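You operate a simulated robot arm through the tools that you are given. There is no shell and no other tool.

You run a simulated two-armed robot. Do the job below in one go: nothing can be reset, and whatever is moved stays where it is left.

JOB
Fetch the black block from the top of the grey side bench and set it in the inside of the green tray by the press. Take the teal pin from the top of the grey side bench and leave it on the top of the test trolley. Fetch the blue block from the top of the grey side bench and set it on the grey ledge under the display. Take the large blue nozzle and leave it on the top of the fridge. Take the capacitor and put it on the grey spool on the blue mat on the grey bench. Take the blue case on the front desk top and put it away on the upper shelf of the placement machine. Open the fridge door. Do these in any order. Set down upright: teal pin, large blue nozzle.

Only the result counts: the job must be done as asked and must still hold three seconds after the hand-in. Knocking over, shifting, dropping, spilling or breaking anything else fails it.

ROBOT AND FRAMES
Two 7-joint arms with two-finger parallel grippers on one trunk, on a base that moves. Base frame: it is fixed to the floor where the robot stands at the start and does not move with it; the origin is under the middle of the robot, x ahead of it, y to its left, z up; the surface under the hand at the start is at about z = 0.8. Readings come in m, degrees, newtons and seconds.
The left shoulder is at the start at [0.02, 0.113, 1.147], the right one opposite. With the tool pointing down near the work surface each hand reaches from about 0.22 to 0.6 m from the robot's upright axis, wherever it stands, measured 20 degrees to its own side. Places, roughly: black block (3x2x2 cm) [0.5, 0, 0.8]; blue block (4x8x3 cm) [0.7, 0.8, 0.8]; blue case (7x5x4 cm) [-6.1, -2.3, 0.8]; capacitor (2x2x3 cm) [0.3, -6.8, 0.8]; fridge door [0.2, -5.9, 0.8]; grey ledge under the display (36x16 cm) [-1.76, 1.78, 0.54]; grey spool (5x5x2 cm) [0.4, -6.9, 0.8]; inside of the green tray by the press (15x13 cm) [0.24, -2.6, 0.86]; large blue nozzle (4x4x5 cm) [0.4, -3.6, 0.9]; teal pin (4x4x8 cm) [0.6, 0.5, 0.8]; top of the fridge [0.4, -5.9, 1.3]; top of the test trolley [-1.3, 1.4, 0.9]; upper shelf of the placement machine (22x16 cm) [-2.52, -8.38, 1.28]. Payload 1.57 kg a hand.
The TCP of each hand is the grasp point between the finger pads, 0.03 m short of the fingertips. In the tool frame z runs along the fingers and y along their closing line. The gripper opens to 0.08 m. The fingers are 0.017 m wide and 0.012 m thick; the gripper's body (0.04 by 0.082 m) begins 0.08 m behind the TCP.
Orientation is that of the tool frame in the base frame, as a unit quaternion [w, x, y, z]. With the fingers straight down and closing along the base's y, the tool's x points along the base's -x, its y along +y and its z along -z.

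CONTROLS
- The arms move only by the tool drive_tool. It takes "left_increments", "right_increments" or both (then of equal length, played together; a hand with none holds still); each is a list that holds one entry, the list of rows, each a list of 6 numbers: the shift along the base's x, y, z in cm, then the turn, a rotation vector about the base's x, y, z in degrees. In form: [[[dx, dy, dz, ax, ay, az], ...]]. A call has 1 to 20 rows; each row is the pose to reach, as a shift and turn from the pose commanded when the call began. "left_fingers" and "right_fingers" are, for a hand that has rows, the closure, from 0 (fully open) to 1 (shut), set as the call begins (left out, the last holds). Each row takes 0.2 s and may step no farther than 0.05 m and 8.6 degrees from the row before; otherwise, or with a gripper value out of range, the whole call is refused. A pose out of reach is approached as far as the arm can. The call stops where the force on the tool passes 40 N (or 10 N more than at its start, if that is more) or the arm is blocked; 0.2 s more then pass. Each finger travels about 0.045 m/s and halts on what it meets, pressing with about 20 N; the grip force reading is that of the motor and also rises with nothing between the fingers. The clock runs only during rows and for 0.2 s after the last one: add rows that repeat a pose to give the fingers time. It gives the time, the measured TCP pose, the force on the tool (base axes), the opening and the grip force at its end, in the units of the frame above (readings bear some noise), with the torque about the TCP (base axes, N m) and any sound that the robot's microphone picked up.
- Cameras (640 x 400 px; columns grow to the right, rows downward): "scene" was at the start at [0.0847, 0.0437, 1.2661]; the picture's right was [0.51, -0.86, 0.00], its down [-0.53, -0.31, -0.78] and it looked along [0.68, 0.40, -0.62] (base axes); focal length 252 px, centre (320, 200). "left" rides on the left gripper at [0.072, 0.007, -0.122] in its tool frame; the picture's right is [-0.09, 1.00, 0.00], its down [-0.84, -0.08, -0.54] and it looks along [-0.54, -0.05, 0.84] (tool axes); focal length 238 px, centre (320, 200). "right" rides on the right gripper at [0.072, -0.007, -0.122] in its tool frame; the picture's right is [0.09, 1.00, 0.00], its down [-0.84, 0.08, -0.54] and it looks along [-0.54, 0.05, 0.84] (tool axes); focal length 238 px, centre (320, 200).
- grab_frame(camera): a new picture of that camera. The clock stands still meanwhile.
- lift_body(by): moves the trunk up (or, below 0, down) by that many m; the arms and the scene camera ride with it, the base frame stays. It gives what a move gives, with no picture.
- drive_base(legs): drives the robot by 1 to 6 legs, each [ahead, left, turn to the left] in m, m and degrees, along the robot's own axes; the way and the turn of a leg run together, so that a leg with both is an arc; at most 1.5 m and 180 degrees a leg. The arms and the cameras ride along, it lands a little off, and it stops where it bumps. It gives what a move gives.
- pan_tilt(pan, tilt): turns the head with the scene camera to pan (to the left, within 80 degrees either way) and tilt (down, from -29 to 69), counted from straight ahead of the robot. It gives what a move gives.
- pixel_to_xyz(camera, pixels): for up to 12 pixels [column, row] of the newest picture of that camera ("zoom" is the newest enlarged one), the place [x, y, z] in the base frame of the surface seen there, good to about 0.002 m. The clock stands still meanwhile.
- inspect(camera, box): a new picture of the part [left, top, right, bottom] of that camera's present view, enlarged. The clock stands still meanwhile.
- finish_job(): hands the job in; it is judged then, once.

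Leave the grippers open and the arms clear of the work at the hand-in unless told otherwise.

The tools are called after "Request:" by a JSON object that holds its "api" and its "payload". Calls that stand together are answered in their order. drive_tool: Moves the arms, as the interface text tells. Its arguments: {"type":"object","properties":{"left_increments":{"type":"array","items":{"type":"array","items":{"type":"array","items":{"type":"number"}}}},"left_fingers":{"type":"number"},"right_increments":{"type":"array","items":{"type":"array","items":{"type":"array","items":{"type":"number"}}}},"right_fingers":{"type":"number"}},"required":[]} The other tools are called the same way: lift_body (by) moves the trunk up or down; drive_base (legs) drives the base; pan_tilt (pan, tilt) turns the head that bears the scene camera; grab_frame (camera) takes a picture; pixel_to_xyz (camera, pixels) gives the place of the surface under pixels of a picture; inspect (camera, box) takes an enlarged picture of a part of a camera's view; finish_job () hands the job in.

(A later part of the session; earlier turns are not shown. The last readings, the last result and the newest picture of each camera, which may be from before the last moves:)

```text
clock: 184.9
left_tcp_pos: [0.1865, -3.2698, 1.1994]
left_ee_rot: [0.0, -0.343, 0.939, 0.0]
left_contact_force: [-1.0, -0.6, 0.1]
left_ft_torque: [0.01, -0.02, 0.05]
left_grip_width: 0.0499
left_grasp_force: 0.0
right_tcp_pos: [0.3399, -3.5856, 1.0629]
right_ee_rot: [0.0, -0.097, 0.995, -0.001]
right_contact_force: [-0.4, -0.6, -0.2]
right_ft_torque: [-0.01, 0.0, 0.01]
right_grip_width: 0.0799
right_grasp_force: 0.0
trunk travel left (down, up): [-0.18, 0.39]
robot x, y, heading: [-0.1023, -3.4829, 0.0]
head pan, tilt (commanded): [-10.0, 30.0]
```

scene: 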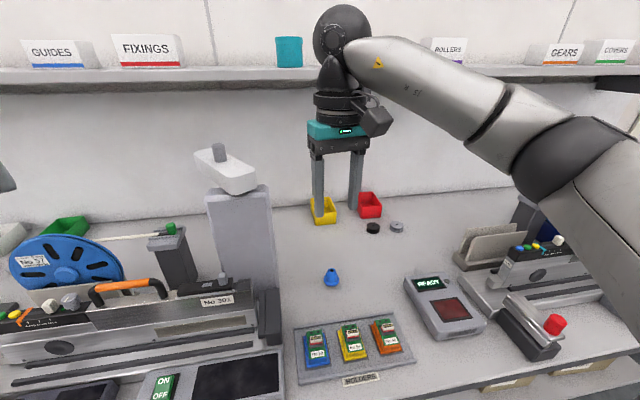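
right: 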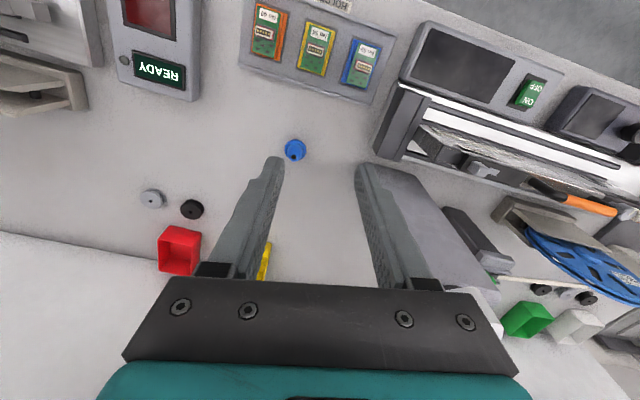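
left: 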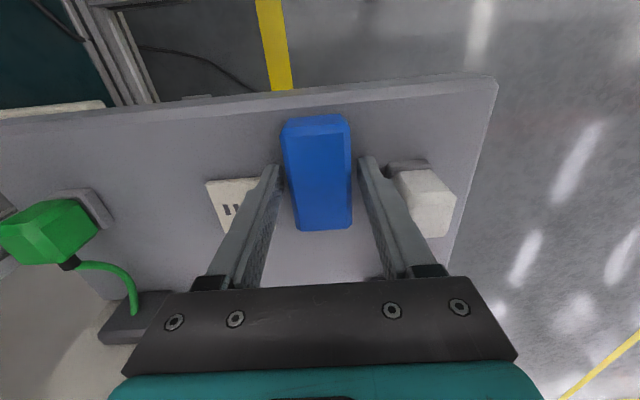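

The gripper is open. I'll move over the nozzle's axis at z ≈ 0.98 and check alignment.

Request:
{"api": "drive_tool", "payload": {"right_increments": [[[1.3, -0.7, -2, 0, 0, 0], [2.6, -1.3, -4, 0, 0, 0], [3.9, -1.95, -6, 0, 0, 0], [3.9, -1.95, -8.3, 0, 0, 0], [3.9, -1.95, -8.3, 0, 0, 0]]]}}

Request:
{"api": "grab_frame", "payload": {"camera": "right"}}

Request:
{"api": "pixel_to_xyz", "payload": {"camera": "right", "pixels": [[320, 130], [310, 130], [330, 130], [320, 115], [320, 145]]}}

```text
clock: 186.1
left_tcp_pos: [0.1869, -3.2699, 1.1993]
left_ee_rot: [0.0, -0.343, 0.939, 0.001]
left_contact_force: [0.4, 0.7, 0.0]
left_ft_torque: [0.05, -0.02, 0.0]
left_grip_width: 0.05
left_grasp_force: 0.1
right_tcp_pos: [0.378, -3.6042, 0.9794]
right_ee_rot: [0.0, -0.097, 0.995, -0.002]
right_contact_force: [0.6, 0.0, -1.2]
right_ft_torque: [0.02, 0.03, 0.01]
right_grip_width: 0.0802
right_grasp_force: 0.2
trunk travel left (down, up): [-0.18, 0.39]
robot x, y, heading: [-0.1023, -3.484, 0.4]
head pan, tilt (commanded): [-10.0, 30.0]
```

```text
taken
```

right: 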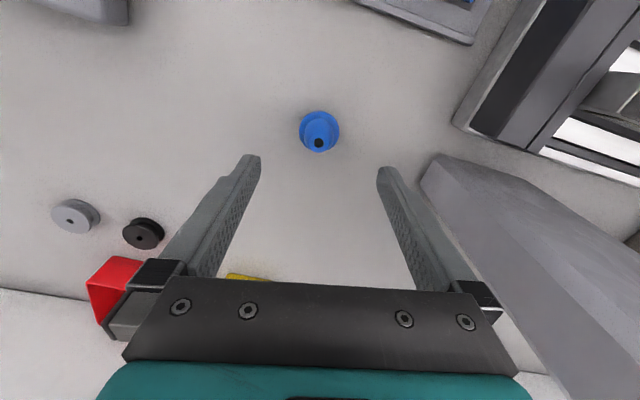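

```text
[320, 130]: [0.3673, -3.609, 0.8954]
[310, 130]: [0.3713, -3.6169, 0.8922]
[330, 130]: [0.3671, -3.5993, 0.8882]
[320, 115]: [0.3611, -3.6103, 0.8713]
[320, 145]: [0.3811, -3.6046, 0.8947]
```

The nozzle's hole reads at about (0.38, -3.605), matching the hand at (0.378, -3.604). I'll go down to TCP z = 0.882, so the fingertips are 3 mm above the bench.

Request:
{"api": "drive_tool", "payload": {"right_increments": [[[0, -0.1, -3, 0, 0, 0], [0, -0.1, -6, 0, 0, 0], [0, -0.1, -8, 0, 0, 0], [0, -0.1, -9.2, 0, 0, 0], [0, -0.1, -9.7, 0, 0, 0], [0, -0.1, -9.7, 0, 0, 0]]]}}

Request:
{"api": "grab_frame", "payload": {"camera": "right"}}

```text
clock: 187.5
left_tcp_pos: [0.1868, -3.2684, 1.1986]
left_ee_rot: [0.0, -0.342, 0.94, 0.0]
left_contact_force: [-0.1, 0.5, -0.2]
left_ft_torque: [0.0, -0.01, 0.04]
left_grip_width: 0.0501
left_grasp_force: 0.1
right_tcp_pos: [0.3782, -3.6053, 0.8837]
right_ee_rot: [0.0, -0.098, 0.995, -0.001]
right_contact_force: [-0.4, 0.7, 0.1]
right_ft_torque: [0.02, 0.02, 0.02]
right_grip_width: 0.0803
right_grasp_force: 0.0
trunk travel left (down, up): [-0.18, 0.39]
robot x, y, heading: [-0.1023, -3.4835, 0.1]
head pan, tilt (commanded): [-10.0, 30.0]
```

```text
taken
```

right: 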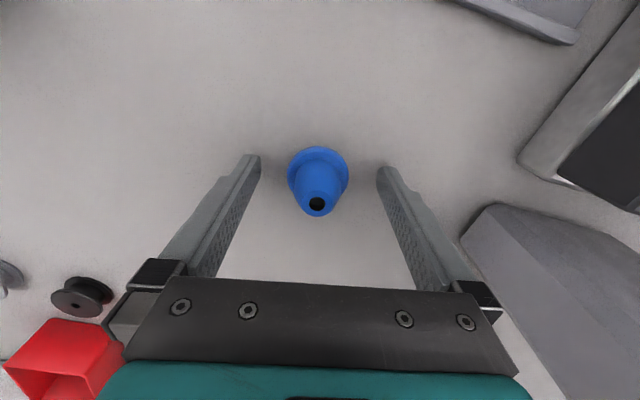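

The nozzle is centred between the pads. I'll close the right gripper.

Request:
{"api": "drive_tool", "payload": {"right_increments": [[[0, 0, 0, 0, 0, 0], [0, 0, 0, 0, 0, 0], [0, 0, 0, 0, 0, 0], [0, 0, 0, 0, 0, 0], [0, 0, 0, 0, 0, 0], [0, 0, 0, 0, 0, 0]]], "right_fingers": 1}}

Request:
{"api": "grab_frame", "payload": {"camera": "right"}}

```text
clock: 188.9
left_tcp_pos: [0.1859, -3.2687, 1.1989]
left_ee_rot: [0.0, -0.343, 0.939, 0.0]
left_contact_force: [0.0, -0.2, -0.7]
left_ft_torque: [0.01, 0.02, -0.02]
left_grip_width: 0.0502
left_grasp_force: 0.0
right_tcp_pos: [0.3778, -3.6051, 0.8834]
right_ee_rot: [0.0, -0.097, 0.995, -0.002]
right_contact_force: [0.3, -0.1, -0.5]
right_ft_torque: [-0.03, 0.0, 0.03]
right_grip_width: 0.0387
right_grasp_force: 20.6
trunk travel left (down, up): [-0.18, 0.39]
robot x, y, heading: [-0.0984, -3.4846, -0.1]
head pan, tilt (commanded): [-10.0, 30.0]
```

```text
taken
```

right: 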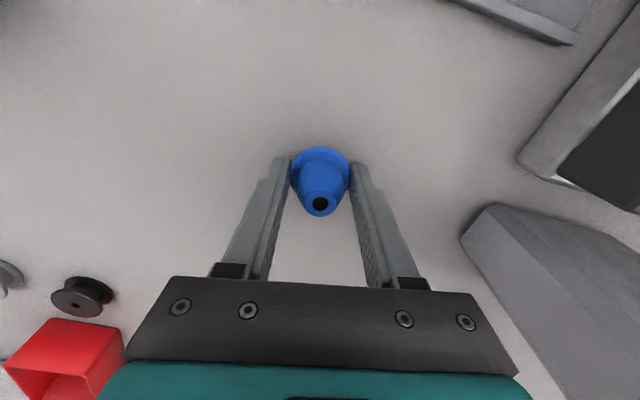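

It is gripped at the flange (38.7 mm), with its bottom 3.4 cm below the TCP. I'll lift 13 cm and check that it is still upright.

Request:
{"api": "drive_tool", "payload": {"right_increments": [[[0, 0, 1.5, 0, 0, 0], [0, 0, 3.5, 0, 0, 0], [0, 0, 6.5, 0, 0, 0], [0, 0, 10, 0, 0, 0], [0, 0, 13, 0, 0, 0]]]}}

Request:
{"api": "grab_frame", "payload": {"camera": "right"}}

Request:
{"api": "inspect", "payload": {"camera": "scene", "box": [270, 160, 430, 260]}}

```text
clock: 190.1
left_tcp_pos: [0.1876, -3.2701, 1.1996]
left_ee_rot: [0.0, -0.343, 0.939, 0.0]
left_contact_force: [-0.1, 0.5, -0.3]
left_ft_torque: [0.0, 0.0, 0.0]
left_grip_width: 0.0502
left_grasp_force: 0.0
right_tcp_pos: [0.3781, -3.6058, 1.0115]
right_ee_rot: [0.001, -0.098, 0.995, -0.002]
right_contact_force: [0.3, -0.2, -0.2]
right_ft_torque: [0.03, 0.01, -0.02]
right_grip_width: 0.0389
right_grasp_force: 19.3
trunk travel left (down, up): [-0.18, 0.39]
robot x, y, heading: [-0.1019, -3.482, 0.2]
head pan, tilt (commanded): [-10.0, 30.0]
```

```text
taken
```

right: 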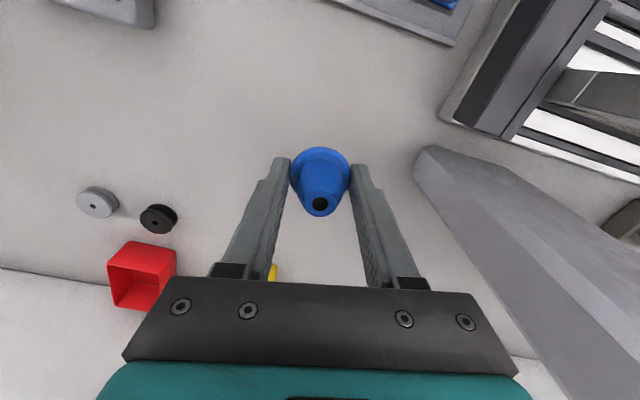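

```text
4.00 times, centred on (350, 210) of scene
```

zoom: 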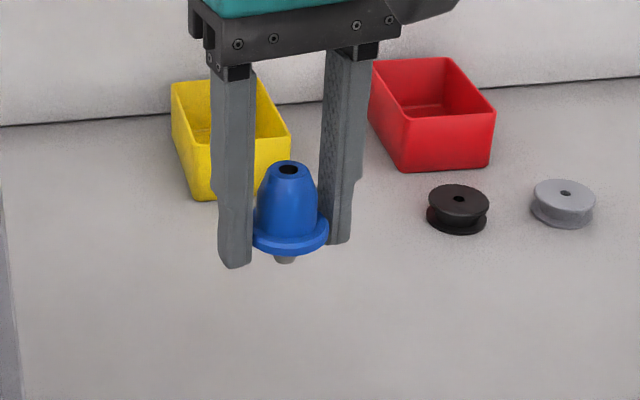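

The nozzle hangs upright in the grip. I'll draw it up and in, back off from the bench, raise the trunk and drive down the aisle to the fridge.

Request:
{"api": "drive_tool", "payload": {"right_increments": [[[-1.5, 0, 3.5, 0, 0, 0], [-3, 0, 7, 0, 0, 0], [-5, 0, 10.5, 0, 0, 0], [-8, 0, 14, 0, 0, 0]]]}}

Request:
{"api": "drive_base", "payload": {"legs": [[-0.5, 0, 0]]}}

Request:
{"api": "lift_body", "payload": {"by": 0.15}}

Request:
{"api": "drive_base", "payload": {"legs": [[0, -1.1, 0], [0, -1.1, 0]]}}

Request:
{"api": "pan_tilt", "payload": {"pan": -10, "tilt": 10}}

Request:
{"api": "grab_frame", "payload": {"camera": "scene"}}

```text
clock: 191.1
left_tcp_pos: [0.1866, -3.2681, 1.1995]
left_ee_rot: [0.001, -0.342, 0.94, 0.0]
left_contact_force: [0.8, 0.0, 0.0]
left_ft_torque: [-0.02, 0.01, -0.02]
left_grip_width: 0.0499
left_grasp_force: 0.0
right_tcp_pos: [0.2973, -3.6049, 1.1532]
right_ee_rot: [0.001, -0.097, 0.995, -0.002]
right_contact_force: [0.3, -0.6, -1.2]
right_ft_torque: [0.03, 0.0, 0.01]
right_grip_width: 0.0389
right_grasp_force: 19.4
trunk travel left (down, up): [-0.18, 0.39]
robot x, y, heading: [-0.0999, -3.4827, -0.0]
head pan, tilt (commanded): [-10.0, 30.0]
```

```text
clock: 194.0
left_tcp_pos: [-0.3094, -3.2701, 1.1993]
left_ee_rot: [-0.001, -0.344, 0.939, 0.0]
left_contact_force: [-0.1, 0.2, -0.1]
left_ft_torque: [-0.01, 0.02, 0.01]
left_grip_width: 0.0496
left_grasp_force: 0.1
right_tcp_pos: [-0.1995, -3.6069, 1.1536]
right_ee_rot: [0.0, -0.098, 0.995, -0.002]
right_contact_force: [-0.7, 0.2, -0.9]
right_ft_torque: [0.0, 0.0, 0.0]
right_grip_width: 0.039
right_grasp_force: 20.2
trunk travel left (down, up): [-0.18, 0.39]
robot x, y, heading: [-0.5993, -3.484, 0.2]
head pan, tilt (commanded): [-10.0, 30.0]
```

```text
clock: 195.8
left_tcp_pos: [-0.309, -3.2712, 1.3487]
left_ee_rot: [0.0, -0.344, 0.939, 0.001]
left_contact_force: [0.0, 0.1, -0.3]
left_ft_torque: [0.01, 0.0, -0.03]
left_grip_width: 0.0502
left_grasp_force: 0.0
right_tcp_pos: [-0.1986, -3.6056, 1.3037]
right_ee_rot: [0.0, -0.099, 0.995, -0.001]
right_contact_force: [0.7, -0.5, -0.4]
right_ft_torque: [0.02, -0.02, -0.05]
right_grip_width: 0.0388
right_grasp_force: 20.1
trunk travel left (down, up): [-0.33, 0.24]
robot x, y, heading: [-0.5934, -3.4836, 0.3]
head pan, tilt (commanded): [-10.0, 30.0]
```

```text
clock: 206.7
left_tcp_pos: [-0.2861, -5.4782, 1.349]
left_ee_rot: [0.0, -0.349, 0.937, 0.0]
left_contact_force: [0.5, -0.7, -1.1]
left_ft_torque: [0.02, -0.03, 0.01]
left_grip_width: 0.0501
left_grasp_force: 0.0
right_tcp_pos: [-0.1691, -5.8125, 1.3034]
right_ee_rot: [0.0, -0.104, 0.995, -0.002]
right_contact_force: [-0.4, 0.2, -0.6]
right_ft_torque: [0.06, -0.01, 0.0]
right_grip_width: 0.0387
right_grasp_force: 20.1
trunk travel left (down, up): [-0.33, 0.24]
robot x, y, heading: [-0.5697, -5.6978, 1.0]
head pan, tilt (commanded): [-10.0, 30.0]
```

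```text
clock: 207.5
left_tcp_pos: [-0.2859, -5.4781, 1.3491]
left_ee_rot: [0.0, -0.349, 0.937, 0.0]
left_contact_force: [-0.1, 0.2, 0.1]
left_ft_torque: [0.0, 0.01, 0.0]
left_grip_width: 0.0499
left_grasp_force: 0.1
right_tcp_pos: [-0.1707, -5.8132, 1.3038]
right_ee_rot: [0.0, -0.105, 0.995, -0.002]
right_contact_force: [0.5, 0.4, -0.9]
right_ft_torque: [0.01, -0.01, 0.0]
right_grip_width: 0.0388
right_grasp_force: 20.2
trunk travel left (down, up): [-0.33, 0.24]
robot x, y, heading: [-0.5714, -5.6955, 1.0]
head pan, tilt (commanded): [-10.0, 10.0]
```

```text
taken
```

scene: 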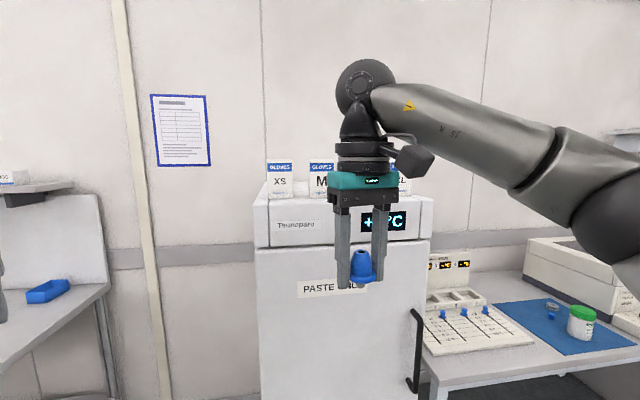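

The fridge is straight ahead, with glove boxes on its top at (280–400,180) and its handle on the right at (415,350). I'll raise the trunk to see the top surface.

Request:
{"api": "lift_body", "payload": {"by": 0.23}}

Request:
{"api": "pan_tilt", "payload": {"pan": -12, "tilt": 20}}

Request:
{"api": "grab_frame", "payload": {"camera": "scene"}}

```text
clock: 210.0
left_tcp_pos: [-0.285, -5.4778, 1.5791]
left_ee_rot: [-0.001, -0.349, 0.937, 0.0]
left_contact_force: [0.8, 0.3, -0.7]
left_ft_torque: [0.01, -0.06, -0.01]
left_grip_width: 0.05
left_grasp_force: 0.0
right_tcp_pos: [-0.1709, -5.8138, 1.5338]
right_ee_rot: [0.0, -0.104, 0.995, -0.001]
right_contact_force: [0.3, -0.4, -0.7]
right_ft_torque: [0.0, 0.0, -0.01]
right_grip_width: 0.0389
right_grasp_force: 19.8
trunk travel left (down, up): [-0.56, 0.01]
robot x, y, heading: [-0.571, -5.6976, 0.9]
head pan, tilt (commanded): [-10.0, 10.0]
```

```text
clock: 210.7
left_tcp_pos: [-0.2863, -5.479, 1.5794]
left_ee_rot: [-0.001, -0.348, 0.937, 0.0]
left_contact_force: [0.4, -0.1, -0.1]
left_ft_torque: [0.01, 0.02, -0.01]
left_grip_width: 0.0499
left_grasp_force: 0.0
right_tcp_pos: [-0.1702, -5.8127, 1.5331]
right_ee_rot: [-0.001, -0.105, 0.994, -0.002]
right_contact_force: [-1.1, 0.8, -0.5]
right_ft_torque: [0.0, 0.01, 0.02]
right_grip_width: 0.0389
right_grasp_force: 19.6
trunk travel left (down, up): [-0.56, 0.01]
robot x, y, heading: [-0.5706, -5.702, 0.9]
head pan, tilt (commanded): [-12.0, 20.0]
```

```text
taken
```

scene: 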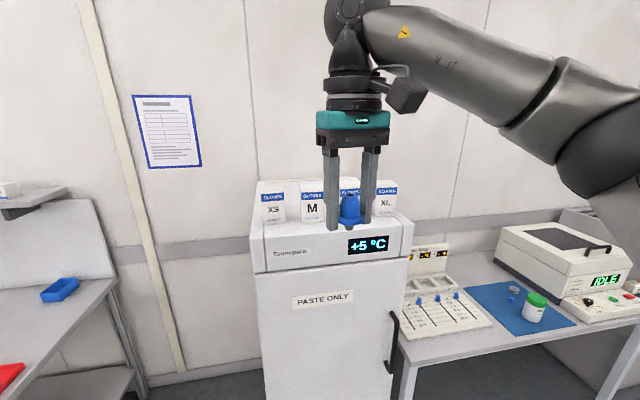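

Now the fridge top shows. I'll enlarge it and measure the free strip in front of the glove boxes.

Request:
{"api": "inspect", "payload": {"camera": "scene", "box": [245, 170, 421, 280]}}

Request:
{"api": "pixel_to_xyz", "payload": {"camera": "scene", "pixels": [[275, 232], [310, 230], [390, 225], [262, 238], [405, 222], [275, 220], [312, 218], [265, 190], [385, 205], [256, 265], [412, 250], [400, 228]]}}

```text
3.64 times, centred on (333, 225) of scene
```

zoom: 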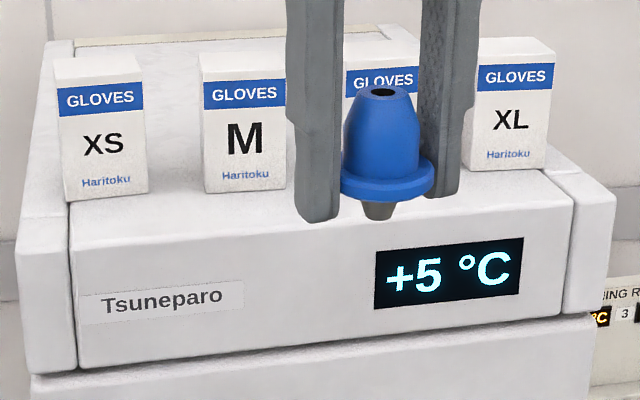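

```text
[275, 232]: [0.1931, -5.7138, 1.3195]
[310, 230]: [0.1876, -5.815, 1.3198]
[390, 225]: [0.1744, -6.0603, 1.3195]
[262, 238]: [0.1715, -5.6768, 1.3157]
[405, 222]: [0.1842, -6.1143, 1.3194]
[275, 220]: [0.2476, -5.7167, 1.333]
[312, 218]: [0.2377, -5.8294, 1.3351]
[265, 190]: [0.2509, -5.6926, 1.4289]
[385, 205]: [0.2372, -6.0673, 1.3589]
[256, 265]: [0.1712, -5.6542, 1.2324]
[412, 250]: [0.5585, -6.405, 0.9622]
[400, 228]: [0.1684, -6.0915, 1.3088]
```

The fridge top is at z = 1.3195, and the strip in front of the glove boxes is free from x = 0.17 to 0.237. I'll stand the nozzle at about (0.203, -5.90). I'll drive nearer first; the hands are above the boxes.

Request:
{"api": "drive_base", "payload": {"legs": [[0.32, -0.09, -0.9]]}}

Request:
{"api": "pan_tilt", "payload": {"pan": -15, "tilt": 35}}

Request:
{"api": "grab_frame", "payload": {"camera": "scene"}}

Request:
{"api": "grab_frame", "payload": {"camera": "right"}}

```text
clock: 212.8
left_tcp_pos: [0.0324, -5.5702, 1.5783]
left_ee_rot: [-0.001, -0.341, 0.94, 0.001]
left_contact_force: [-0.7, -0.7, 1.0]
left_ft_torque: [0.01, 0.01, -0.04]
left_grip_width: 0.0498
left_grasp_force: 0.1
right_tcp_pos: [0.1421, -5.906, 1.5327]
right_ee_rot: [0.0, -0.096, 0.995, -0.002]
right_contact_force: [0.9, 0.9, -0.5]
right_ft_torque: [0.02, -0.01, 0.02]
right_grip_width: 0.039
right_grasp_force: 19.9
trunk travel left (down, up): [-0.56, 0.01]
robot x, y, heading: [-0.2501, -5.7828, 0.1]
head pan, tilt (commanded): [-12.0, 20.0]
```

```text
clock: 213.6
left_tcp_pos: [0.0329, -5.57, 1.5783]
left_ee_rot: [0.0, -0.341, 0.94, 0.0]
left_contact_force: [0.0, -0.6, -0.5]
left_ft_torque: [0.04, 0.02, 0.0]
left_grip_width: 0.0498
left_grasp_force: 0.1
right_tcp_pos: [0.1417, -5.9064, 1.5347]
right_ee_rot: [0.0, -0.097, 0.995, -0.003]
right_contact_force: [-1.0, -0.9, -1.6]
right_ft_torque: [0.02, 0.02, 0.02]
right_grip_width: 0.0389
right_grasp_force: 20.3
trunk travel left (down, up): [-0.56, 0.01]
robot x, y, heading: [-0.2594, -5.7807, -0.2]
head pan, tilt (commanded): [-15.0, 35.0]
```

```text
taken
```

scene: 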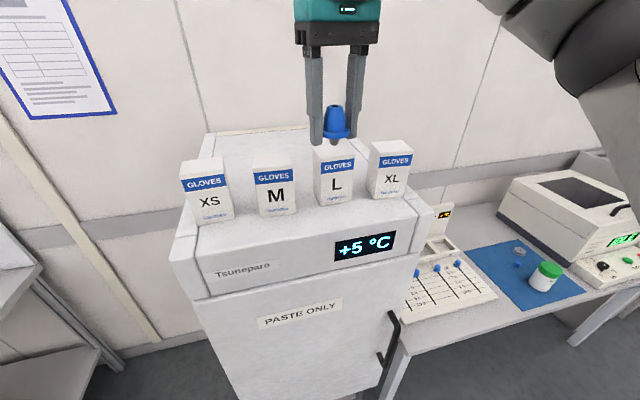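

```text
taken
```

right: 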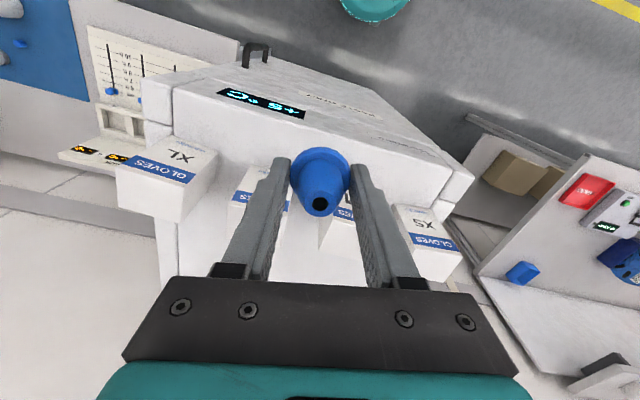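

I'll measure the strip in front of the M and L boxes from this closer view.

Request:
{"api": "pixel_to_xyz", "payload": {"camera": "scene", "pixels": [[310, 215], [308, 225], [306, 235], [305, 241], [262, 217], [297, 214], [322, 207], [354, 203], [308, 200], [280, 205], [335, 195]]}}

Request:
{"api": "inspect", "payload": {"camera": "scene", "box": [170, 130, 440, 300]}}

```text
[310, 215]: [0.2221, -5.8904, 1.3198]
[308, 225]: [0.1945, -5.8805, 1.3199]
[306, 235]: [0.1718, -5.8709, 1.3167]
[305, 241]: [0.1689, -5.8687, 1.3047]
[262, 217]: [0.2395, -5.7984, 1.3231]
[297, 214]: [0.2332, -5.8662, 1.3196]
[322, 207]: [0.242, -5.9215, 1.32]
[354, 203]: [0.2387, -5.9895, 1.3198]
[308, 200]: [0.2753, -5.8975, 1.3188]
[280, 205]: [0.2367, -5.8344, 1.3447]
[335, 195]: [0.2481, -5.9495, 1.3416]
```

```text
2.35 times, centred on (305, 215) of scene
```

zoom: 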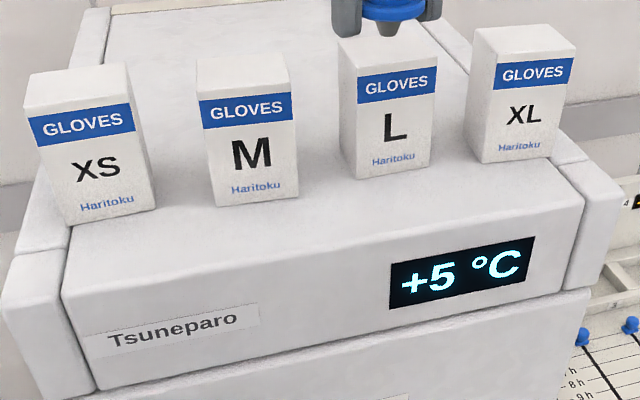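

The free patch between and in front of boxes M and L is centred at about (0.21, -5.893). I'll move the nozzle over it and go down to about 1 cm above the top.

Request:
{"api": "drive_tool", "payload": {"right_increments": [[[2.3, 0.4, 0, 0, 0, 0], [4.6, 0.9, 0, 0, 0, 0], [6.8, 1.3, 0, 0, 0, 0], [6.8, 1.3, -4, 0, 0, 0], [6.8, 1.3, -8, 0, 0, 0], [6.8, 1.3, -12, 0, 0, 0], [6.8, 1.3, -15, 0, 0, 0], [6.8, 1.3, -16.9, 0, 0, 0], [6.8, 1.3, -16.9, 0, 0, 0]]]}}

Request:
{"api": "grab_frame", "payload": {"camera": "right"}}

Request:
{"api": "inspect", "payload": {"camera": "scene", "box": [170, 100, 440, 270]}}

```text
clock: 215.6
left_tcp_pos: [0.0315, -5.5706, 1.5794]
left_ee_rot: [0.001, -0.342, 0.94, -0.001]
left_contact_force: [0.2, 0.3, -0.9]
left_ft_torque: [-0.03, 0.03, 0.03]
left_grip_width: 0.0499
left_grasp_force: 0.0
right_tcp_pos: [0.21, -5.8944, 1.3636]
right_ee_rot: [0.0, -0.095, 0.995, -0.002]
right_contact_force: [-0.4, 0.1, -0.9]
right_ft_torque: [0.01, 0.0, 0.02]
right_grip_width: 0.0389
right_grasp_force: 19.8
trunk travel left (down, up): [-0.56, 0.01]
robot x, y, heading: [-0.2566, -5.7814, -0.2]
head pan, tilt (commanded): [-15.0, 35.0]
```

```text
taken
```

right: 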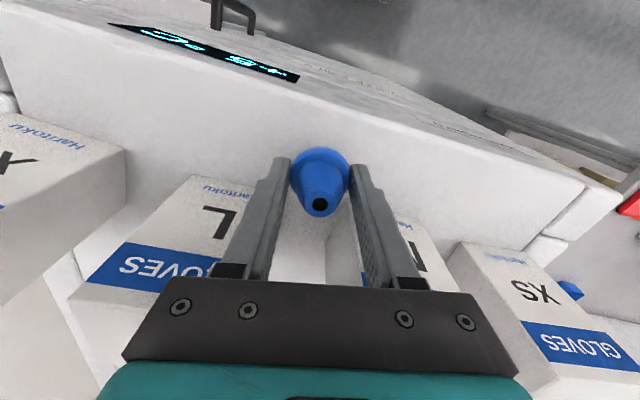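

```text
2.35 times, centred on (305, 185) of scene
```

zoom: 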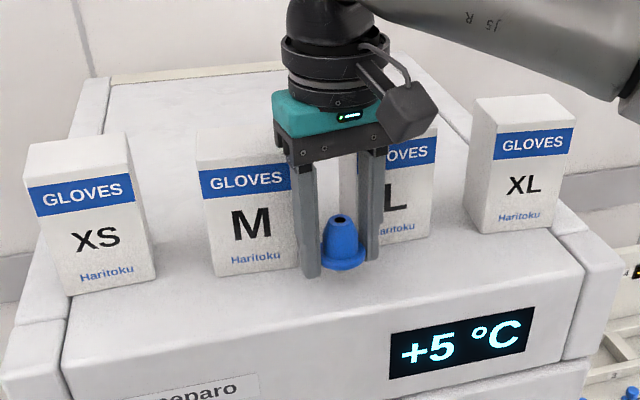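

The nozzle is above the free patch. I'll step down to contact (expected at TCP z ≈ 1.354).

Request:
{"api": "drive_tool", "payload": {"right_increments": [[[0, 0, -0.3, 0, 0, 0], [0, 0, -0.6, 0, 0, 0], [0, 0, -0.75, 0, 0, 0], [0, 0, -0.85, 0, 0, 0]]]}}

```text
clock: 216.6
left_tcp_pos: [0.0338, -5.5702, 1.5791]
left_ee_rot: [0.0, -0.342, 0.94, -0.001]
left_contact_force: [-0.5, 0.0, 0.1]
left_ft_torque: [0.03, 0.01, 0.01]
left_grip_width: 0.0498
left_grasp_force: 0.1
right_tcp_pos: [0.2102, -5.8937, 1.3555]
right_ee_rot: [0.0, -0.096, 0.995, -0.001]
right_contact_force: [1.2, -0.6, -0.7]
right_ft_torque: [0.01, -0.02, 0.02]
right_grip_width: 0.0388
right_grasp_force: 19.7
trunk travel left (down, up): [-0.56, 0.01]
robot x, y, heading: [-0.2578, -5.7862, -0.1]
head pan, tilt (commanded): [-15.0, 35.0]
```

Request:
{"api": "drive_tool", "payload": {"right_increments": [[[0, 0, -0.1, 0, 0, 0], [0, 0, -0.15, 0, 0, 0], [0, 0, -0.2, 0, 0, 0]]]}}

```text
clock: 217.4
left_tcp_pos: [0.0333, -5.5707, 1.5792]
left_ee_rot: [0.0, -0.341, 0.94, 0.0]
left_contact_force: [0.0, -0.5, 0.1]
left_ft_torque: [-0.05, 0.02, 0.01]
left_grip_width: 0.0503
left_grasp_force: 0.1
right_tcp_pos: [0.2094, -5.8936, 1.3537]
right_ee_rot: [0.0, -0.096, 0.995, -0.002]
right_contact_force: [0.2, 0.4, -1.2]
right_ft_torque: [0.01, -0.01, 0.01]
right_grip_width: 0.039
right_grasp_force: 19.6
trunk travel left (down, up): [-0.56, 0.01]
robot x, y, heading: [-0.2543, -5.7837, -0.2]
head pan, tilt (commanded): [-15.0, 35.0]
```

No contact yet. I'll go on in 1 mm steps.

Request:
{"api": "drive_tool", "payload": {"right_increments": [[[0, 0, -0.05, 0, 0, 0], [0, 0, -0.1, 0, 0, 0], [0, 0, -0.1, 0, 0, 0]]]}}

```text
clock: 218.2
left_tcp_pos: [0.034, -5.5697, 1.579]
left_ee_rot: [0.001, -0.341, 0.94, 0.001]
left_contact_force: [0.0, -0.3, -0.7]
left_ft_torque: [-0.02, -0.01, 0.0]
left_grip_width: 0.0502
left_grasp_force: 0.0
right_tcp_pos: [0.2106, -5.8943, 1.3535]
right_ee_rot: [0.0, -0.096, 0.995, -0.002]
right_contact_force: [0.4, 0.5, -0.6]
right_ft_torque: [0.02, -0.02, 0.03]
right_grip_width: 0.0387
right_grasp_force: 19.8
trunk travel left (down, up): [-0.56, 0.01]
robot x, y, heading: [-0.2578, -5.7819, -0.1]
head pan, tilt (commanded): [-15.0, 35.0]
```

Request:
{"api": "drive_tool", "payload": {"right_increments": [[[0, 0, -0.05, 0, 0, 0], [0, 0, -0.1, 0, 0, 0], [0, 0, -0.1, 0, 0, 0]]]}}

```text
clock: 219.0
left_tcp_pos: [0.0319, -5.5697, 1.5792]
left_ee_rot: [0.0, -0.341, 0.94, 0.0]
left_contact_force: [-0.2, -0.4, 0.3]
left_ft_torque: [-0.04, 0.02, 0.02]
left_grip_width: 0.05
left_grasp_force: 0.1
right_tcp_pos: [0.2096, -5.8932, 1.3534]
right_ee_rot: [0.001, -0.095, 0.995, -0.002]
right_contact_force: [-0.7, 0.1, 5.8]
right_ft_torque: [-0.02, 0.02, 0.02]
right_grip_width: 0.0386
right_grasp_force: 19.8
trunk travel left (down, up): [-0.56, 0.01]
robot x, y, heading: [-0.2572, -5.7828, -0.2]
head pan, tilt (commanded): [-15.0, 35.0]
```

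Contact at 5.8 N. I'll open the gripper to about 5.5 cm and look.

Request:
{"api": "drive_tool", "payload": {"right_increments": [[[0, 0, 0, 0, 0, 0], [0, 0, 0, 0, 0, 0], [0, 0, 0, 0, 0, 0], [0, 0, 0, 0, 0, 0]]], "right_fingers": 0.3}}

Request:
{"api": "inspect", "payload": {"camera": "scene", "box": [240, 140, 400, 240]}}

```text
clock: 220.0
left_tcp_pos: [0.0312, -5.5694, 1.5793]
left_ee_rot: [0.0, -0.342, 0.94, -0.001]
left_contact_force: [0.8, -0.7, -0.7]
left_ft_torque: [-0.01, 0.02, 0.0]
left_grip_width: 0.0499
left_grasp_force: 0.2
right_tcp_pos: [0.2104, -5.8941, 1.3527]
right_ee_rot: [0.0, -0.096, 0.995, -0.002]
right_contact_force: [0.0, 0.8, 0.5]
right_ft_torque: [-0.01, 0.0, 0.03]
right_grip_width: 0.0558
right_grasp_force: 0.0
trunk travel left (down, up): [-0.56, 0.01]
robot x, y, heading: [-0.2569, -5.7809, -0.1]
head pan, tilt (commanded): [-15.0, 35.0]
```

```text
4.00 times, centred on (320, 190) of scene
```

zoom: 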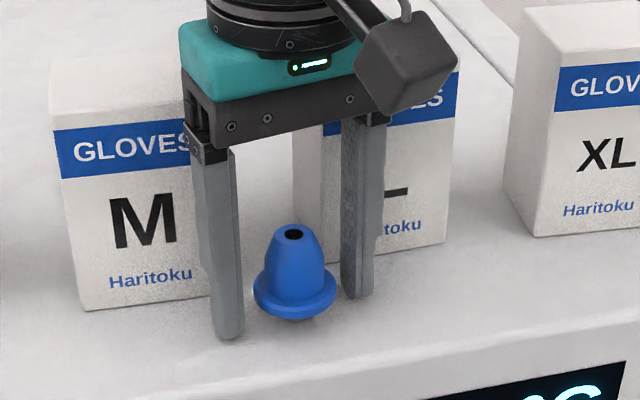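

The nozzle stands free and upright. I'll lift the hand straight up, clear of the boxes.

Request:
{"api": "drive_tool", "payload": {"right_increments": [[[0, 0, 1.5, 0, 0, 0], [0, 0, 4, 0, 0, 0], [0, 0, 8, 0, 0, 0], [0, 0, 12, 0, 0, 0], [0, 0, 16, 0, 0, 0], [-4, 0, 18, 0, 0, 0], [-8, 0, 18, 0, 0, 0]]]}}

Request:
{"api": "grab_frame", "payload": {"camera": "scene"}}

```text
clock: 221.6
left_tcp_pos: [0.0324, -5.5697, 1.5793]
left_ee_rot: [0.001, -0.341, 0.94, 0.001]
left_contact_force: [0.0, 0.7, 0.1]
left_ft_torque: [0.02, 0.01, -0.03]
left_grip_width: 0.0499
left_grasp_force: 0.1
right_tcp_pos: [0.1281, -5.8962, 1.5316]
right_ee_rot: [0.001, -0.095, 0.995, -0.002]
right_contact_force: [-0.8, -0.9, 0.5]
right_ft_torque: [-0.01, -0.03, 0.0]
right_grip_width: 0.0561
right_grasp_force: 0.0
trunk travel left (down, up): [-0.56, 0.01]
robot x, y, heading: [-0.258, -5.7839, -0.1]
head pan, tilt (commanded): [-15.0, 35.0]
```

```text
taken
```

scene: 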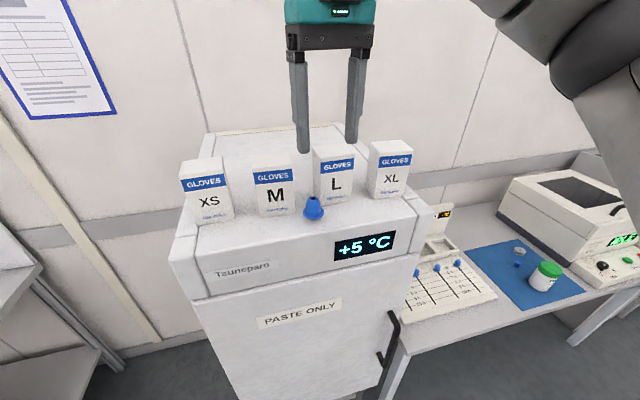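

The nozzle stands upright in front of boxes M and L. Next is the capacitor: I'll back off, strafe right to y ≈ -6.75, lower the trunk and look at the blue mat.

Request:
{"api": "drive_base", "payload": {"legs": [[-0.35, 0, 0], [0, -0.95, 0]]}}

Request:
{"api": "lift_body", "payload": {"by": -0.3}}

Request:
{"api": "pan_tilt", "payload": {"pan": -5, "tilt": 30}}

Request:
{"api": "grab_frame", "payload": {"camera": "scene"}}

```text
clock: 228.5
left_tcp_pos: [-0.3207, -6.5138, 1.5786]
left_ee_rot: [0.0, -0.345, 0.939, 0.0]
left_contact_force: [-0.8, -0.1, -0.4]
left_ft_torque: [0.01, -0.04, -0.01]
left_grip_width: 0.0501
left_grasp_force: 0.0
right_tcp_pos: [-0.2229, -6.8373, 1.5304]
right_ee_rot: [0.001, -0.1, 0.995, -0.002]
right_contact_force: [0.9, -0.2, 0.0]
right_ft_torque: [0.03, 0.01, -0.02]
right_grip_width: 0.0561
right_grasp_force: 0.1
trunk travel left (down, up): [-0.56, 0.01]
robot x, y, heading: [-0.6106, -6.7287, 0.1]
head pan, tilt (commanded): [-15.0, 35.0]
```

```text
clock: 231.5
left_tcp_pos: [-0.3204, -6.5137, 1.2791]
left_ee_rot: [0.0, -0.345, 0.939, 0.0]
left_contact_force: [0.1, -0.4, 0.1]
left_ft_torque: [0.0, -0.03, -0.02]
left_grip_width: 0.05
left_grasp_force: 0.1
right_tcp_pos: [-0.2226, -6.8379, 1.2305]
right_ee_rot: [0.0, -0.099, 0.995, -0.001]
right_contact_force: [-0.8, -0.3, 0.2]
right_ft_torque: [-0.01, -0.04, -0.02]
right_grip_width: 0.056
right_grasp_force: 0.2
trunk travel left (down, up): [-0.26, 0.31]
robot x, y, heading: [-0.6075, -6.7261, 0.1]
head pan, tilt (commanded): [-15.0, 35.0]
```

```text
clock: 232.2
left_tcp_pos: [-0.3219, -6.5129, 1.2788]
left_ee_rot: [0.0, -0.344, 0.939, 0.0]
left_contact_force: [-1.0, -0.9, -0.2]
left_ft_torque: [-0.04, -0.02, 0.02]
left_grip_width: 0.05
left_grasp_force: 0.1
right_tcp_pos: [-0.2222, -6.837, 1.2306]
right_ee_rot: [0.0, -0.1, 0.995, -0.001]
right_contact_force: [0.0, 0.0, 0.1]
right_ft_torque: [0.0, -0.04, 0.0]
right_grip_width: 0.0558
right_grasp_force: 0.0
trunk travel left (down, up): [-0.26, 0.31]
robot x, y, heading: [-0.6118, -6.7281, 0.2]
head pan, tilt (commanded): [-5.0, 30.0]
```

```text
taken
```

scene: 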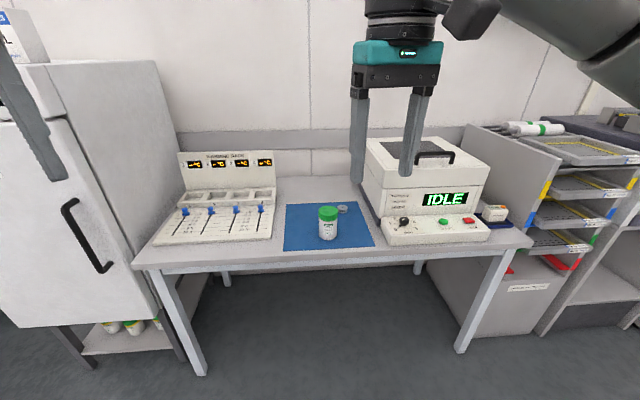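

The jar on the blue mat hides part of the items behind it. I'll go 0.3 m closer and look down more steeply.

Request:
{"api": "drive_base", "payload": {"legs": [[0.3, 0, 0]]}}

Request:
{"api": "pan_tilt", "payload": {"pan": 0, "tilt": 40}}

Request:
{"api": "grab_frame", "payload": {"camera": "scene"}}

Request:
{"api": "grab_frame", "payload": {"camera": "right"}}

```text
clock: 234.2
left_tcp_pos: [-0.0269, -6.5113, 1.2785]
left_ee_rot: [-0.001, -0.345, 0.939, 0.0]
left_contact_force: [-0.8, 0.4, -0.1]
left_ft_torque: [0.0, 0.0, -0.05]
left_grip_width: 0.0504
left_grasp_force: 0.0
right_tcp_pos: [0.0718, -6.8358, 1.2315]
right_ee_rot: [0.0, -0.101, 0.995, -0.002]
right_contact_force: [0.1, -0.5, -0.8]
right_ft_torque: [-0.03, 0.02, 0.02]
right_grip_width: 0.0561
right_grasp_force: 0.1
trunk travel left (down, up): [-0.26, 0.31]
robot x, y, heading: [-0.3156, -6.7274, 0.3]
head pan, tilt (commanded): [-5.0, 30.0]
```

```text
clock: 234.9
left_tcp_pos: [-0.0281, -6.5113, 1.2791]
left_ee_rot: [0.0, -0.346, 0.938, 0.0]
left_contact_force: [0.0, -0.5, 0.2]
left_ft_torque: [-0.01, -0.01, 0.01]
left_grip_width: 0.0499
left_grasp_force: 0.0
right_tcp_pos: [0.072, -6.8345, 1.2298]
right_ee_rot: [0.0, -0.1, 0.995, -0.002]
right_contact_force: [-0.4, 0.2, 0.7]
right_ft_torque: [0.01, 0.03, 0.0]
right_grip_width: 0.0561
right_grasp_force: 0.1
trunk travel left (down, up): [-0.26, 0.31]
robot x, y, heading: [-0.316, -6.7299, 0.3]
head pan, tilt (commanded): [0.0, 40.0]
```

```text
taken
```

scene: 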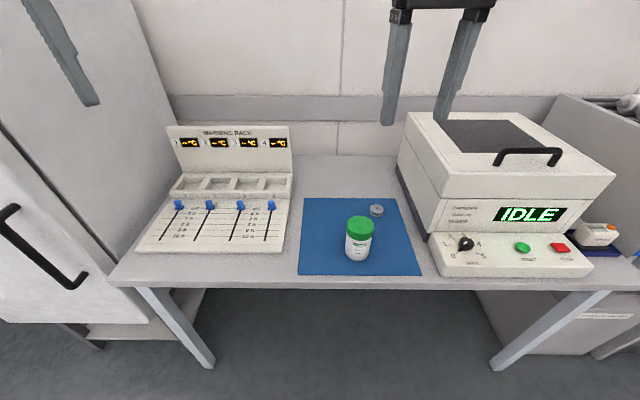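

```text
taken
```

right: 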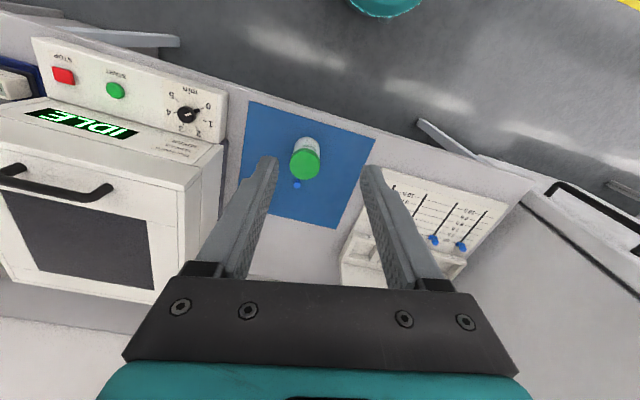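

The grey spool is at scene (376,210) and the small blue capacitor shows at right picture (297,185) behind the jar. I'll enlarge both.

Request:
{"api": "inspect", "payload": {"camera": "scene", "box": [320, 180, 432, 250]}}

Request:
{"api": "pixel_to_xyz", "payload": {"camera": "zoom", "pixels": [[320, 155], [290, 165], [355, 165], [320, 180], [320, 195], [225, 220], [225, 350], [180, 150], [420, 200], [320, 145]]}}

Request:
{"api": "inspect", "payload": {"camera": "right", "box": [230, 100, 390, 225]}}

Request:
{"api": "pixel_to_xyz", "payload": {"camera": "zoom", "pixels": [[265, 272], [255, 272], [275, 272], [265, 262], [265, 282], [300, 200], [310, 130], [310, 250], [130, 230], [150, 235]]}}

```text
5.71 times, centred on (376, 215) of scene
```

zoom: 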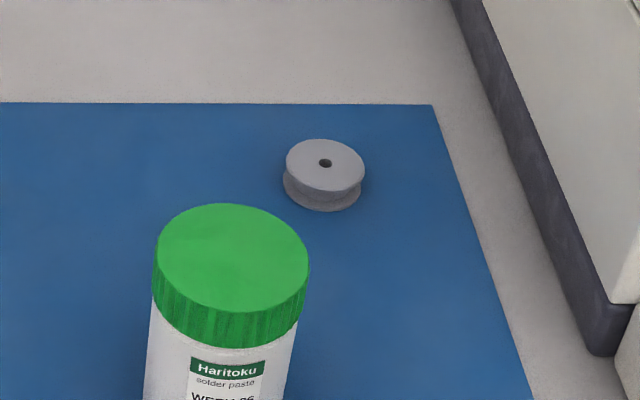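

```text
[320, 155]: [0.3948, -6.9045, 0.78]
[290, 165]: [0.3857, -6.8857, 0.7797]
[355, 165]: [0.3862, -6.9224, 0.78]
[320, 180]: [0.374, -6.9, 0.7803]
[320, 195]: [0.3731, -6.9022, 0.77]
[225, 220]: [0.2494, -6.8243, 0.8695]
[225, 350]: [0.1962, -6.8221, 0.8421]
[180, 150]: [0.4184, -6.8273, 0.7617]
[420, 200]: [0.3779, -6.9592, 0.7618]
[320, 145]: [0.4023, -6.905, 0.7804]
```

```text
3.20 times, centred on (310, 162) of right
```

zoom: 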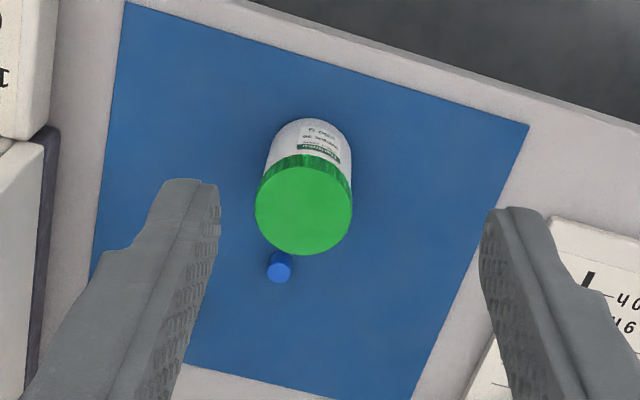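

```text
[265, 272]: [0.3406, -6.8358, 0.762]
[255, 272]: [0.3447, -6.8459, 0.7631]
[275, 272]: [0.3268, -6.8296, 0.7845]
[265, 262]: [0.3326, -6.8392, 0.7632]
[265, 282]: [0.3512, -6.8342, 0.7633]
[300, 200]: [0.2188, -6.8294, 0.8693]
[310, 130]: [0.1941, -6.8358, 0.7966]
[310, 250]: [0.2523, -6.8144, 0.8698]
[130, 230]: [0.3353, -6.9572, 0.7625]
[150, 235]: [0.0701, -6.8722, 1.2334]
```

The spool's top is at z = 0.780, centred near (0.386, -6.904); the mat is at 0.762. The capacitor is near (0.33, -6.83) behind the jar (top 0.87). I'll measure the oven, bench edge and jar for clearance.

Request:
{"api": "pixel_to_xyz", "payload": {"camera": "scene", "pixels": [[430, 205], [402, 160], [410, 115], [440, 270], [433, 250], [330, 285], [375, 222], [359, 225], [290, 200], [295, 180]]}}

Request:
{"api": "inspect", "payload": {"camera": "right", "box": [280, 170, 320, 200]}}

Request:
{"api": "pixel_to_xyz", "payload": {"camera": "zoom", "pixels": [[275, 210], [240, 200], [320, 200], [270, 180], [275, 250], [230, 250], [310, 240], [275, 165]]}}

```text
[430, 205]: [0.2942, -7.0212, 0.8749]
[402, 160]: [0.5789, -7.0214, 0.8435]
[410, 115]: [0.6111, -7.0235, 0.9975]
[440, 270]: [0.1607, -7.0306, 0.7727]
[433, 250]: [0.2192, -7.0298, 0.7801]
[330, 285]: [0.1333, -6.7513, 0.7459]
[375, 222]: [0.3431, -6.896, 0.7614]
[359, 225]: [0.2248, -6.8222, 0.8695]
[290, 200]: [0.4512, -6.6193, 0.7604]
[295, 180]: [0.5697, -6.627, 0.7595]
```

```text
13.33 times, centred on (300, 185) of right
```

zoom: 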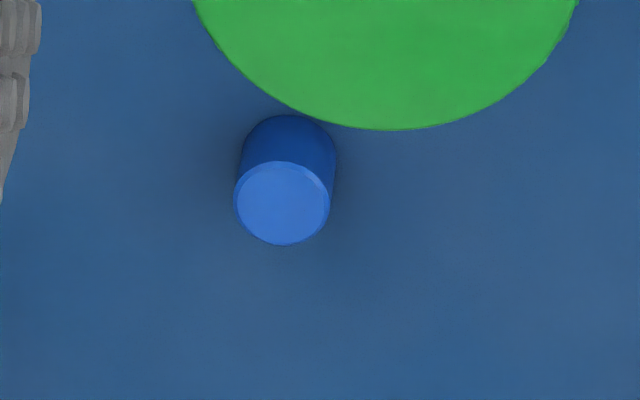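

```text
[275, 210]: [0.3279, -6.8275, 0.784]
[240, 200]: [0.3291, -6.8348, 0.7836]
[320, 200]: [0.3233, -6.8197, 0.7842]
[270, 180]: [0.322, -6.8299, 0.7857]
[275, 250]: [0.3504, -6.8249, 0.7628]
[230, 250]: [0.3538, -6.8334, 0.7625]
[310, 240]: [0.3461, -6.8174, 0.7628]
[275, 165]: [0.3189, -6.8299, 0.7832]
```

The capacitor is a cylinder of about 18 mm, top at z = 0.785, with its axis at (0.326, -6.827). The oven wall is at y = -7.02. I'll turn the right tool by -71° so its camera stays clear of the jar and the oven, then drive 0.2 m ahead and lower the trunk.

Request:
{"api": "drive_tool", "payload": {"right_increments": [[[0, 0, 0, 0, 0, -8], [0, 0, 0, 0, 0, -16], [0, 0, 0, 0, 0, -24], [0, 0, 0, 0, 0, -32], [0, 0, 0, 0, 0, -40], [0, 0, 0, 0, 0, -48], [0, 0, 0, 0, 0, -56], [0, 0, 0, 0, 0, -64], [0, 0, 0, 0, 0, -71.5]]], "right_fingers": 0.35}}

Request:
{"api": "drive_base", "payload": {"legs": [[0.2, 0, 0]]}}

Request:
{"api": "lift_body", "payload": {"by": -0.08}}

Request:
{"api": "grab_frame", "payload": {"camera": "right"}}

```text
clock: 236.9
left_tcp_pos: [-0.0273, -6.5112, 1.2789]
left_ee_rot: [0.0, -0.345, 0.939, 0.0]
left_contact_force: [0.8, -0.1, -0.4]
left_ft_torque: [-0.01, 0.01, 0.01]
left_grip_width: 0.0497
left_grasp_force: 0.0
right_tcp_pos: [0.0721, -6.8359, 1.2304]
right_ee_rot: [-0.001, 0.502, 0.865, -0.001]
right_contact_force: [0.9, 0.3, -0.9]
right_ft_torque: [0.01, -0.02, 0.04]
right_grip_width: 0.0519
right_grasp_force: 0.1
trunk travel left (down, up): [-0.26, 0.31]
robot x, y, heading: [-0.313, -6.7273, 0.5]
head pan, tilt (commanded): [0.0, 40.0]
```

```text
clock: 238.5
left_tcp_pos: [0.1753, -6.5106, 1.2785]
left_ee_rot: [0.0, -0.344, 0.939, 0.0]
left_contact_force: [0.6, 0.5, 0.5]
left_ft_torque: [-0.03, 0.04, 0.02]
left_grip_width: 0.05
left_grasp_force: 0.1
right_tcp_pos: [0.274, -6.836, 1.2301]
right_ee_rot: [-0.001, 0.501, 0.866, -0.002]
right_contact_force: [-0.7, 0.2, 0.2]
right_ft_torque: [-0.01, 0.03, 0.02]
right_grip_width: 0.052
right_grasp_force: 0.2
trunk travel left (down, up): [-0.26, 0.31]
robot x, y, heading: [-0.116, -6.7261, 0.4]
head pan, tilt (commanded): [0.0, 40.0]
```

```text
clock: 239.7
left_tcp_pos: [0.1736, -6.5109, 1.1989]
left_ee_rot: [0.001, -0.343, 0.939, 0.0]
left_contact_force: [-0.4, 0.8, 0.5]
left_ft_torque: [0.0, -0.04, -0.03]
left_grip_width: 0.0503
left_grasp_force: 0.2
right_tcp_pos: [0.2718, -6.8348, 1.1517]
right_ee_rot: [0.0, 0.501, 0.865, -0.001]
right_contact_force: [0.1, -0.2, -0.7]
right_ft_torque: [0.03, -0.04, -0.01]
right_grip_width: 0.052
right_grasp_force: 0.0
trunk travel left (down, up): [-0.18, 0.39]
robot x, y, heading: [-0.1126, -6.7229, 0.2]
head pan, tilt (commanded): [0.0, 40.0]
```

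```text
taken
```

right: 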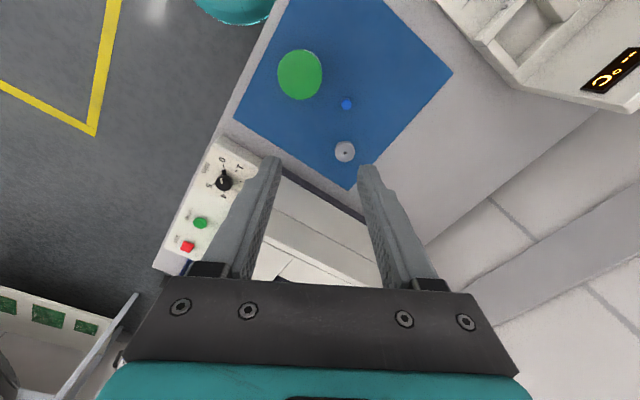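

I'll move over the capacitor and descend to z ≈ 0.90, then check alignment.

Request:
{"api": "drive_tool", "payload": {"right_increments": [[[1.8, 0.3, -3, 0, 0, 0], [3.6, 0.6, -6, 0, 0, 0], [5.4, 0.8, -9, 0, 0, 0], [5.4, 0.8, -13, 0, 0, 0], [5.4, 0.8, -17, 0, 0, 0], [5.4, 0.8, -21, 0, 0, 0], [5.4, 0.8, -25, 0, 0, 0], [5.4, 0.8, -25, 0, 0, 0]]]}}

Request:
{"api": "grab_frame", "payload": {"camera": "right"}}

Request:
{"api": "inspect", "payload": {"camera": "right", "box": [280, 90, 400, 180]}}

```text
clock: 241.5
left_tcp_pos: [0.1747, -6.5094, 1.1992]
left_ee_rot: [0.0, -0.344, 0.939, 0.001]
left_contact_force: [0.4, 0.5, 0.5]
left_ft_torque: [0.04, 0.01, -0.02]
left_grip_width: 0.0499
left_grasp_force: 0.1
right_tcp_pos: [0.3265, -6.8284, 0.9]
right_ee_rot: [0.0, 0.501, 0.865, -0.002]
right_contact_force: [0.4, -0.3, -0.7]
right_ft_torque: [-0.02, 0.0, 0.01]
right_grip_width: 0.052
right_grasp_force: 0.0
trunk travel left (down, up): [-0.18, 0.39]
robot x, y, heading: [-0.1127, -6.7249, 0.1]
head pan, tilt (commanded): [0.0, 40.0]
```

```text
taken
```

right: 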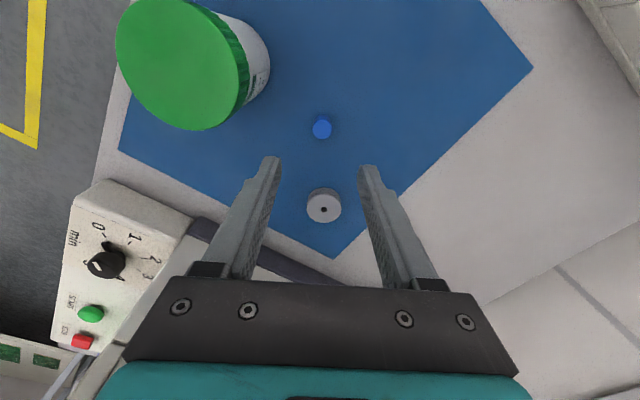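

```text
4.44 times, centred on (340, 135) of right
```

zoom: 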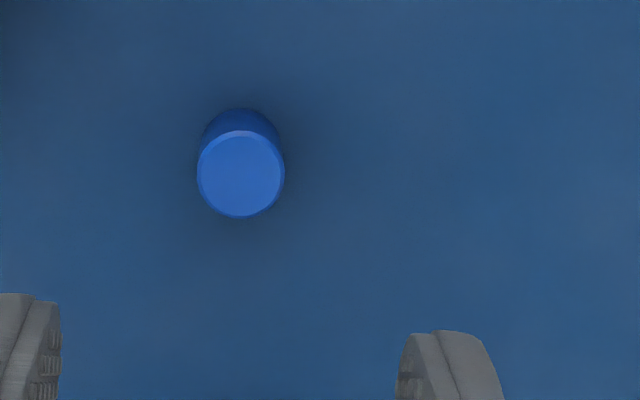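

Request:
{"api": "pixel_to_xyz", "payload": {"camera": "zoom", "pixels": [[240, 175], [205, 175], [278, 175], [240, 140], [240, 212], [240, 115], [240, 235]]}}

Request:
{"api": "pixel_to_xyz", "payload": {"camera": "right", "pixels": [[324, 207], [308, 207], [340, 207], [324, 195], [324, 220], [324, 209], [245, 65]]}}

```text
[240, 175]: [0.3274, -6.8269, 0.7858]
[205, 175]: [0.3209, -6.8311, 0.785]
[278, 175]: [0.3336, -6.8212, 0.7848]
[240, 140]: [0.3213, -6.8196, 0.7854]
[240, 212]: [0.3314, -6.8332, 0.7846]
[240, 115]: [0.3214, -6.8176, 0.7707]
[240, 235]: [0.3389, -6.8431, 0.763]
```

```text
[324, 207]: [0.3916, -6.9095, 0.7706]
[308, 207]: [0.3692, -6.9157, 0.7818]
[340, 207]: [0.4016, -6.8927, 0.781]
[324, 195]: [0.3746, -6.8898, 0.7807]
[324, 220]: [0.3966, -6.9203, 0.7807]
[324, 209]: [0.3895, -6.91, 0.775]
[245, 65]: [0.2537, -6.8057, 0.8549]
```

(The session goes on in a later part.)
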